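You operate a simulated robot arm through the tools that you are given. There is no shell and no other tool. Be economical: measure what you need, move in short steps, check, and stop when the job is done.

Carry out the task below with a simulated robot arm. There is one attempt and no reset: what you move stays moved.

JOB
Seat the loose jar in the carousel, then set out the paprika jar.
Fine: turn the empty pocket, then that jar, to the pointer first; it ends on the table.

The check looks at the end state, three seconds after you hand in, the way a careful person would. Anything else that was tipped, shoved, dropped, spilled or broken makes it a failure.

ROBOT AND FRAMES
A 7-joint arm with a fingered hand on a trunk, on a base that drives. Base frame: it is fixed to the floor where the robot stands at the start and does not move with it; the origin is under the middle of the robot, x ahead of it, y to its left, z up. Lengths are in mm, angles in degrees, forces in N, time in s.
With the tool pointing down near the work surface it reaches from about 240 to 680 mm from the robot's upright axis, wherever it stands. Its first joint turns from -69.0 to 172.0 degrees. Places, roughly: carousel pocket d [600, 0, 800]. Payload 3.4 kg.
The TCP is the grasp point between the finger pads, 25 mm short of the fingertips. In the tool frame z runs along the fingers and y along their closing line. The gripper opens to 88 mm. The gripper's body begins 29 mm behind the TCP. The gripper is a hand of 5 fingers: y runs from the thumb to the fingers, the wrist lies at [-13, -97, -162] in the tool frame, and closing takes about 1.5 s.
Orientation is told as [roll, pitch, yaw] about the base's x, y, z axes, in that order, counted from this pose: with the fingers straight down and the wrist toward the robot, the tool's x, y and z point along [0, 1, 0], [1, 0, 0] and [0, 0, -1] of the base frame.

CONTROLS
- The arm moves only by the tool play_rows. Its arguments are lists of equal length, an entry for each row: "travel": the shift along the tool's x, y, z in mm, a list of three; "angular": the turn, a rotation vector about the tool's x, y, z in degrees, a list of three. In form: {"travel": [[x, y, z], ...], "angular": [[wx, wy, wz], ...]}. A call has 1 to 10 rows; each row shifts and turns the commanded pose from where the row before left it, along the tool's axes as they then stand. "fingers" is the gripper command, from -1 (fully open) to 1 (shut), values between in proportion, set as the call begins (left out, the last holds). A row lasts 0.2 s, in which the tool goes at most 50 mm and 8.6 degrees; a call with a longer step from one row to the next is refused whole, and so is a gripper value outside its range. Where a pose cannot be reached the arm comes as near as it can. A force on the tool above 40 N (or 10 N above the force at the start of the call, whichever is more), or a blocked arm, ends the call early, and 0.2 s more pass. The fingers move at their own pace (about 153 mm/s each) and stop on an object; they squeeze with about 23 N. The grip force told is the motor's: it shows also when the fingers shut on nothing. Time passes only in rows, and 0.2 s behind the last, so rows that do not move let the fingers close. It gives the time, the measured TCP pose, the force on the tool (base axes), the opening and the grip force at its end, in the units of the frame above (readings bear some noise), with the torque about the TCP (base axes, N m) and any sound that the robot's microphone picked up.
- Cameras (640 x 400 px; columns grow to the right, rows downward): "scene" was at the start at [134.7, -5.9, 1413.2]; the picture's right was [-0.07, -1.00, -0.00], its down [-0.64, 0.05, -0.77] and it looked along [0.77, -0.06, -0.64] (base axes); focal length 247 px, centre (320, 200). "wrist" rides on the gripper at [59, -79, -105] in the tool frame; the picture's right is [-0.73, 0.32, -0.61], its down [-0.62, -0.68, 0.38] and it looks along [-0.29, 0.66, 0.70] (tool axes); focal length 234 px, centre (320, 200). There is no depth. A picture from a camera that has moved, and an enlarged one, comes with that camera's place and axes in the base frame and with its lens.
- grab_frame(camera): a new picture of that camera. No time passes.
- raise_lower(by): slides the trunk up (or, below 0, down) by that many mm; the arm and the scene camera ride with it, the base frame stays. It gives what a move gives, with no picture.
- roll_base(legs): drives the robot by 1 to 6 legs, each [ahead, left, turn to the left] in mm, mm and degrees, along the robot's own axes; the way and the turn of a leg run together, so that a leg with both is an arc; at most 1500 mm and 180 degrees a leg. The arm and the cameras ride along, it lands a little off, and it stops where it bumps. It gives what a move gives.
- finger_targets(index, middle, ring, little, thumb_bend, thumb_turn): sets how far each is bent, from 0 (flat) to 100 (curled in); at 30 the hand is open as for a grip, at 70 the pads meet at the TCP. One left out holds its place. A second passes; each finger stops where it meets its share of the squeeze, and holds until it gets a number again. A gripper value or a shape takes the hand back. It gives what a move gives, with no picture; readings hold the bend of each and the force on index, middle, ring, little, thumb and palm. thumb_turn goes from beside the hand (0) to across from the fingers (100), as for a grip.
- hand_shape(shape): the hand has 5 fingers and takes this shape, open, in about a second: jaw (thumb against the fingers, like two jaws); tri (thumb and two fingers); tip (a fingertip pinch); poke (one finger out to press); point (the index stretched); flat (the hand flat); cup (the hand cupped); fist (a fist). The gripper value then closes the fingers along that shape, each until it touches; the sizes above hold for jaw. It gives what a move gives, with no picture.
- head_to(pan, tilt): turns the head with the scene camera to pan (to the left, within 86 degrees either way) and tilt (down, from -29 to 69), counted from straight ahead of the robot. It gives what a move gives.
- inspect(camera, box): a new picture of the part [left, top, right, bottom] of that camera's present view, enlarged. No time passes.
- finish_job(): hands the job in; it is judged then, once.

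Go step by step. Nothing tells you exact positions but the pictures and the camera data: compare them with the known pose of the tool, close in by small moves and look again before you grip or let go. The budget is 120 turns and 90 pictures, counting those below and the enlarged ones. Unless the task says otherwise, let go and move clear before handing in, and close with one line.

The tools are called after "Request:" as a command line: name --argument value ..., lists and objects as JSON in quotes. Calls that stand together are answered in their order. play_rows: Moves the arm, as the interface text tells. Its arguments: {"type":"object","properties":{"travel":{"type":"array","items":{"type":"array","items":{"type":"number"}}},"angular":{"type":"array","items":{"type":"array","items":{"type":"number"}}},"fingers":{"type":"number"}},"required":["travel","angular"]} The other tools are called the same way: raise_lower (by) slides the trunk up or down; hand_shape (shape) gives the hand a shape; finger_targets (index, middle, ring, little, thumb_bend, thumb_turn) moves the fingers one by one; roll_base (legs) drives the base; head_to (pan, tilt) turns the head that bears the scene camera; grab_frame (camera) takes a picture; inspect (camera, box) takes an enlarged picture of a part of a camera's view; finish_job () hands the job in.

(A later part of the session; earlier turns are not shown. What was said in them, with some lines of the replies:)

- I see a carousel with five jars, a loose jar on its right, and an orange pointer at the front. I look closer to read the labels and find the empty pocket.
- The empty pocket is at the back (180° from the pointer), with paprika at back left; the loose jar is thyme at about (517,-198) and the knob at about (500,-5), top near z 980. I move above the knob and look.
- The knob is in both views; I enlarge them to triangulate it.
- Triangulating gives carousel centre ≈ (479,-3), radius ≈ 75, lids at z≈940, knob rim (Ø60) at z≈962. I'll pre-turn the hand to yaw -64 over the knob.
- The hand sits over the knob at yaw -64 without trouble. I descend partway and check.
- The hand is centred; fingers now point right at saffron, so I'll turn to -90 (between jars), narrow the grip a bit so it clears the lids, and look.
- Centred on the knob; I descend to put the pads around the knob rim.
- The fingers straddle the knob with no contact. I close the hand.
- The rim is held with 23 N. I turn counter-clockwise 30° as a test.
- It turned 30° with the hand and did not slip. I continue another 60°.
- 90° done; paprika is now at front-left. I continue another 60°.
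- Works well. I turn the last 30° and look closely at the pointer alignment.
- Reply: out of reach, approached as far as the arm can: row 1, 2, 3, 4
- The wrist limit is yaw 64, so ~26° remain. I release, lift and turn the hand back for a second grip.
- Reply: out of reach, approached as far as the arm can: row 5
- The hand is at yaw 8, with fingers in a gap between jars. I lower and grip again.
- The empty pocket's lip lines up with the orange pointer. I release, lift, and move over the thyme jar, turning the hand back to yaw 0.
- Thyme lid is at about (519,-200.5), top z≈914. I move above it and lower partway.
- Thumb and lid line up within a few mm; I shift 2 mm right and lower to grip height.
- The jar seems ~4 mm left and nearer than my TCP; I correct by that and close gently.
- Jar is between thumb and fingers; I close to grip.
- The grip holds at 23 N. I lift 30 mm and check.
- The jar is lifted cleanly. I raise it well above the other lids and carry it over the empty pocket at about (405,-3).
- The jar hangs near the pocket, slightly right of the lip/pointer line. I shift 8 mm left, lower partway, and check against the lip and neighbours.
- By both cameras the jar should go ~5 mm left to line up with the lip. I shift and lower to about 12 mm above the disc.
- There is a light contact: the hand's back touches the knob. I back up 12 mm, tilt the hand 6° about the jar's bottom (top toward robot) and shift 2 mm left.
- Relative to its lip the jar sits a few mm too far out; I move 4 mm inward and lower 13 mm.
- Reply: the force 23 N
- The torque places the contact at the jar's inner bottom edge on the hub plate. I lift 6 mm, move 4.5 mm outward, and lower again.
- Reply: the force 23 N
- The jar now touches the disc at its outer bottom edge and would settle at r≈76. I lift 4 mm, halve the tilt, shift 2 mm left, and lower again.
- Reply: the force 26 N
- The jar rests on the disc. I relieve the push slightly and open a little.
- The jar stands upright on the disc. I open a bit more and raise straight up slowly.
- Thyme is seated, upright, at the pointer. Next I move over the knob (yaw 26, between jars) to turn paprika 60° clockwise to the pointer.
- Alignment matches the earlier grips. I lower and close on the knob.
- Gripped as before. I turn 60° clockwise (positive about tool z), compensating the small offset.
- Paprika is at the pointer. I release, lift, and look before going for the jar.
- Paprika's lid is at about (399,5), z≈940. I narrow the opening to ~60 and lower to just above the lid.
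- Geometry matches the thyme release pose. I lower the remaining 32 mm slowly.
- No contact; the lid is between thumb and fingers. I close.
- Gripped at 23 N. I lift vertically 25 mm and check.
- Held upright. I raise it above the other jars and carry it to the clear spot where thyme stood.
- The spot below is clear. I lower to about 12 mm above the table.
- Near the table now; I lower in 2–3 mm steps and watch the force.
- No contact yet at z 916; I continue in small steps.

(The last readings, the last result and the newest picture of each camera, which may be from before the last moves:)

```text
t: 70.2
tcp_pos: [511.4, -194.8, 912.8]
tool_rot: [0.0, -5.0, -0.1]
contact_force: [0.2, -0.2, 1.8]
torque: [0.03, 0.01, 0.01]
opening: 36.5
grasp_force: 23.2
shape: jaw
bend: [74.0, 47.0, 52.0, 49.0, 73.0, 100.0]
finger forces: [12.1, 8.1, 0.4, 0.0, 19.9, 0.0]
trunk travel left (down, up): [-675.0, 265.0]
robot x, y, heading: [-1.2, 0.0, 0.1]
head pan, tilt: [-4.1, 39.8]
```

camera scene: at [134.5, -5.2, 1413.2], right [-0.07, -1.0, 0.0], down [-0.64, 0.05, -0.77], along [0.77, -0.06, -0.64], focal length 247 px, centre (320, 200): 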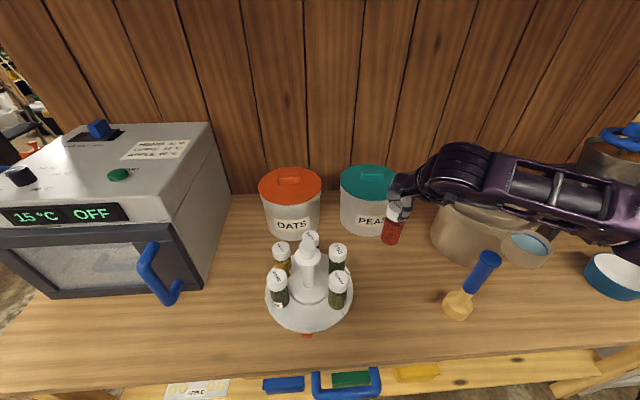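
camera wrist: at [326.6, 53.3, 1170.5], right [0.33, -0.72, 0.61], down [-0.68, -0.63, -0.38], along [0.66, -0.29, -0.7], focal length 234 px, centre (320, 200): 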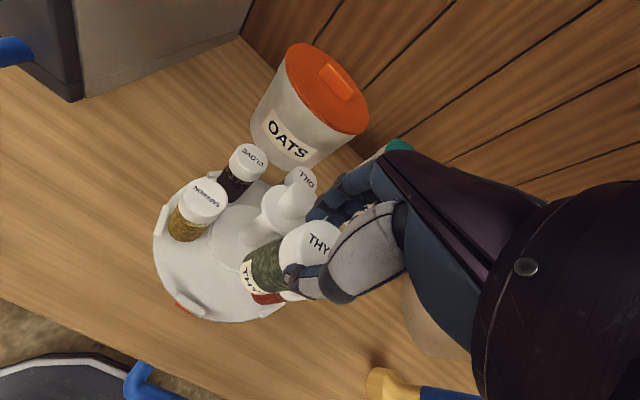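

The table is just touched (1.8 N). I go half a millimetre more and open the hand.

Request:
play_rows --travel '[[0, 0, 0.6], [0, 0, 0]]' --angular '[[0, 0, 0], [0, 0, 0]]'

Request:
play_rows --travel '[[0, 0, 0], [0, 0, 0], [0, 0, 0], [0, 0, 0], [0, 0, 0]]' --angular '[[0, 0, 0], [0, 0, 0], [0, 0, 0], [0, 0, 0], [0, 0, 0]]' --fingers -0.3

Request:
inspect --camera "wrist" --box '[130, 100, 430, 350]'

```text
t: 70.8
tcp_pos: [512.2, -194.0, 912.5]
tool_rot: [0.0, -5.1, -0.1]
contact_force: [1.0, -0.3, 2.6]
torque: [0.01, -0.01, -0.03]
opening: 36.7
grasp_force: 23.0
shape: jaw
bend: [74.0, 47.0, 52.0, 49.0, 73.0, 100.0]
finger forces: [12.4, 8.4, 0.2, 0.1, 20.1, 0.1]
trunk travel left (down, up): [-675.0, 265.0]
robot x, y, heading: [-0.0, -1.6, -0.0]
head pan, tilt: [-4.1, 39.8]
```

```text
t: 72.0
tcp_pos: [511.5, -195.1, 911.7]
tool_rot: [0.0, -5.0, 0.1]
contact_force: [0.1, 1.0, -0.4]
torque: [0.01, 0.01, 0.03]
opening: 56.7
grasp_force: 0.0
shape: jaw
bend: [28.0, 39.0, 36.0, 36.0, 62.0, 100.0]
finger forces: [0.0, 0.0, 0.0, 0.0, 0.0, 0.0]
trunk travel left (down, up): [-675.0, 265.0]
robot x, y, heading: [0.5, -2.4, -0.1]
head pan, tilt: [-4.1, 39.8]
```

```text
1.60 times, centred on (280, 225) of wrist
camera zoom: at [423.7, -135.3, 1008.6], right [0.27, -0.73, 0.63], down [-0.65, -0.62, -0.44], along [0.72, -0.29, -0.64], focal length 375 px, centre (384, 160)
```

zoom: 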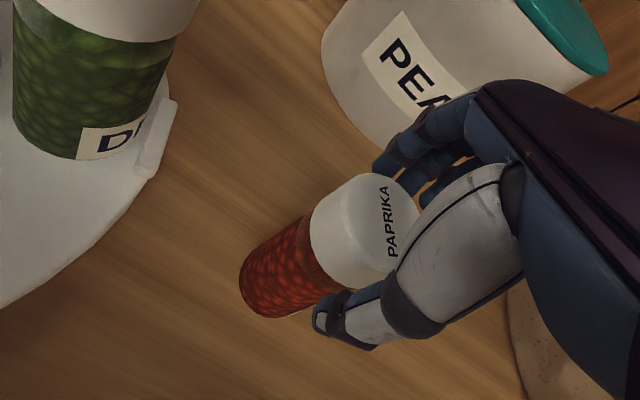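

Paprika stands free between the open fingers. I raise straight up and move clear.

Request:
play_rows --travel '[[0, 0.9, -10], [0, 0.9, -10], [0, 1.5, -20], [0, 3, -35], [0, 3, -40], [0, 3, -40], [0, 3, -40], [-30, -20, 0], [-30, -20, 0], [0, 0, 0]]' --angular '[[0, 0, 0], [0, 0, 0], [0, 0, 0], [0, 0, 0], [0, 0, 0], [0, 0, 0], [5, 0, 0], [0, 0, 0], [0, 0, 0], [0, 0, 0]]'

Request:
grab_frame --camera "scene"

Request:
inspect --camera "scene" --box '[240, 220, 420, 345]'

```text
t: 74.2
tcp_pos: [469.0, -255.3, 1106.3]
tool_rot: [0.0, 0.1, 0.0]
contact_force: [-0.5, -0.4, -0.2]
torque: [-0.03, 0.03, 0.01]
opening: 56.8
grasp_force: 0.1
shape: jaw
bend: [28.0, 39.0, 35.0, 36.0, 62.0, 100.0]
finger forces: [0.0, 0.0, 0.0, 0.0, 0.0, 0.1]
trunk travel left (down, up): [-675.0, 265.0]
robot x, y, heading: [-2.3, 1.1, 0.2]
head pan, tilt: [-4.1, 39.8]
```

```text
27 pictures are left
camera scene: at [135.5, -5.2, 1413.1], right [-0.07, -1.0, 0.0], down [-0.64, 0.05, -0.77], along [0.77, -0.06, -0.64], focal length 247 px, centre (320, 200)
```

scene: 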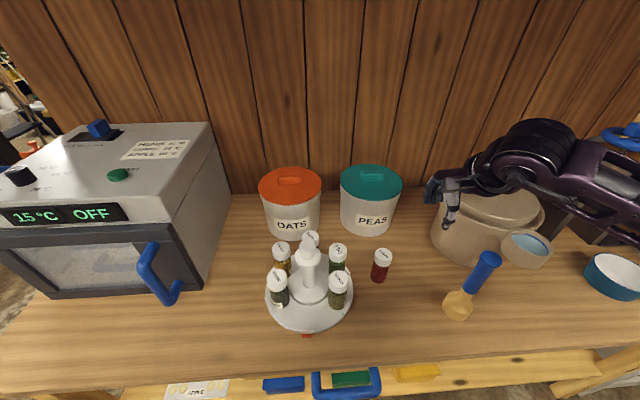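

```text
3.20 times, centred on (330, 282) of scene
camera zoom: at [135.5, -5.2, 1413.1], right [-0.07, -1.0, 0.0], down [-0.64, 0.05, -0.77], along [0.77, -0.06, -0.64], focal length 791 px, centre (288, -64)
```

zoom: 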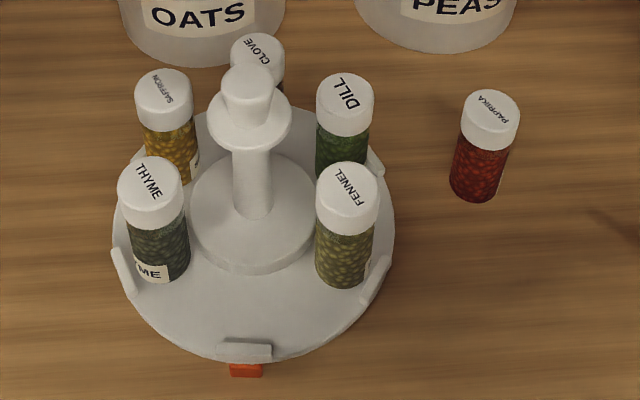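

Thyme stands upright in its pocket at the same height as its neighbours. Paprika is upright on the table, and nothing else has been disturbed. The hand is clear, so I hand in.

Request:
finish_job

```text
The job is handed in.
```

The thyme jar is seated in the carousel and the paprika jar stands upright on the table to its right. The job is handed in, but no result came back. The carousel's base turned about 3–4° while I rotated it, and both jars were brought to the pointer where it now sits.
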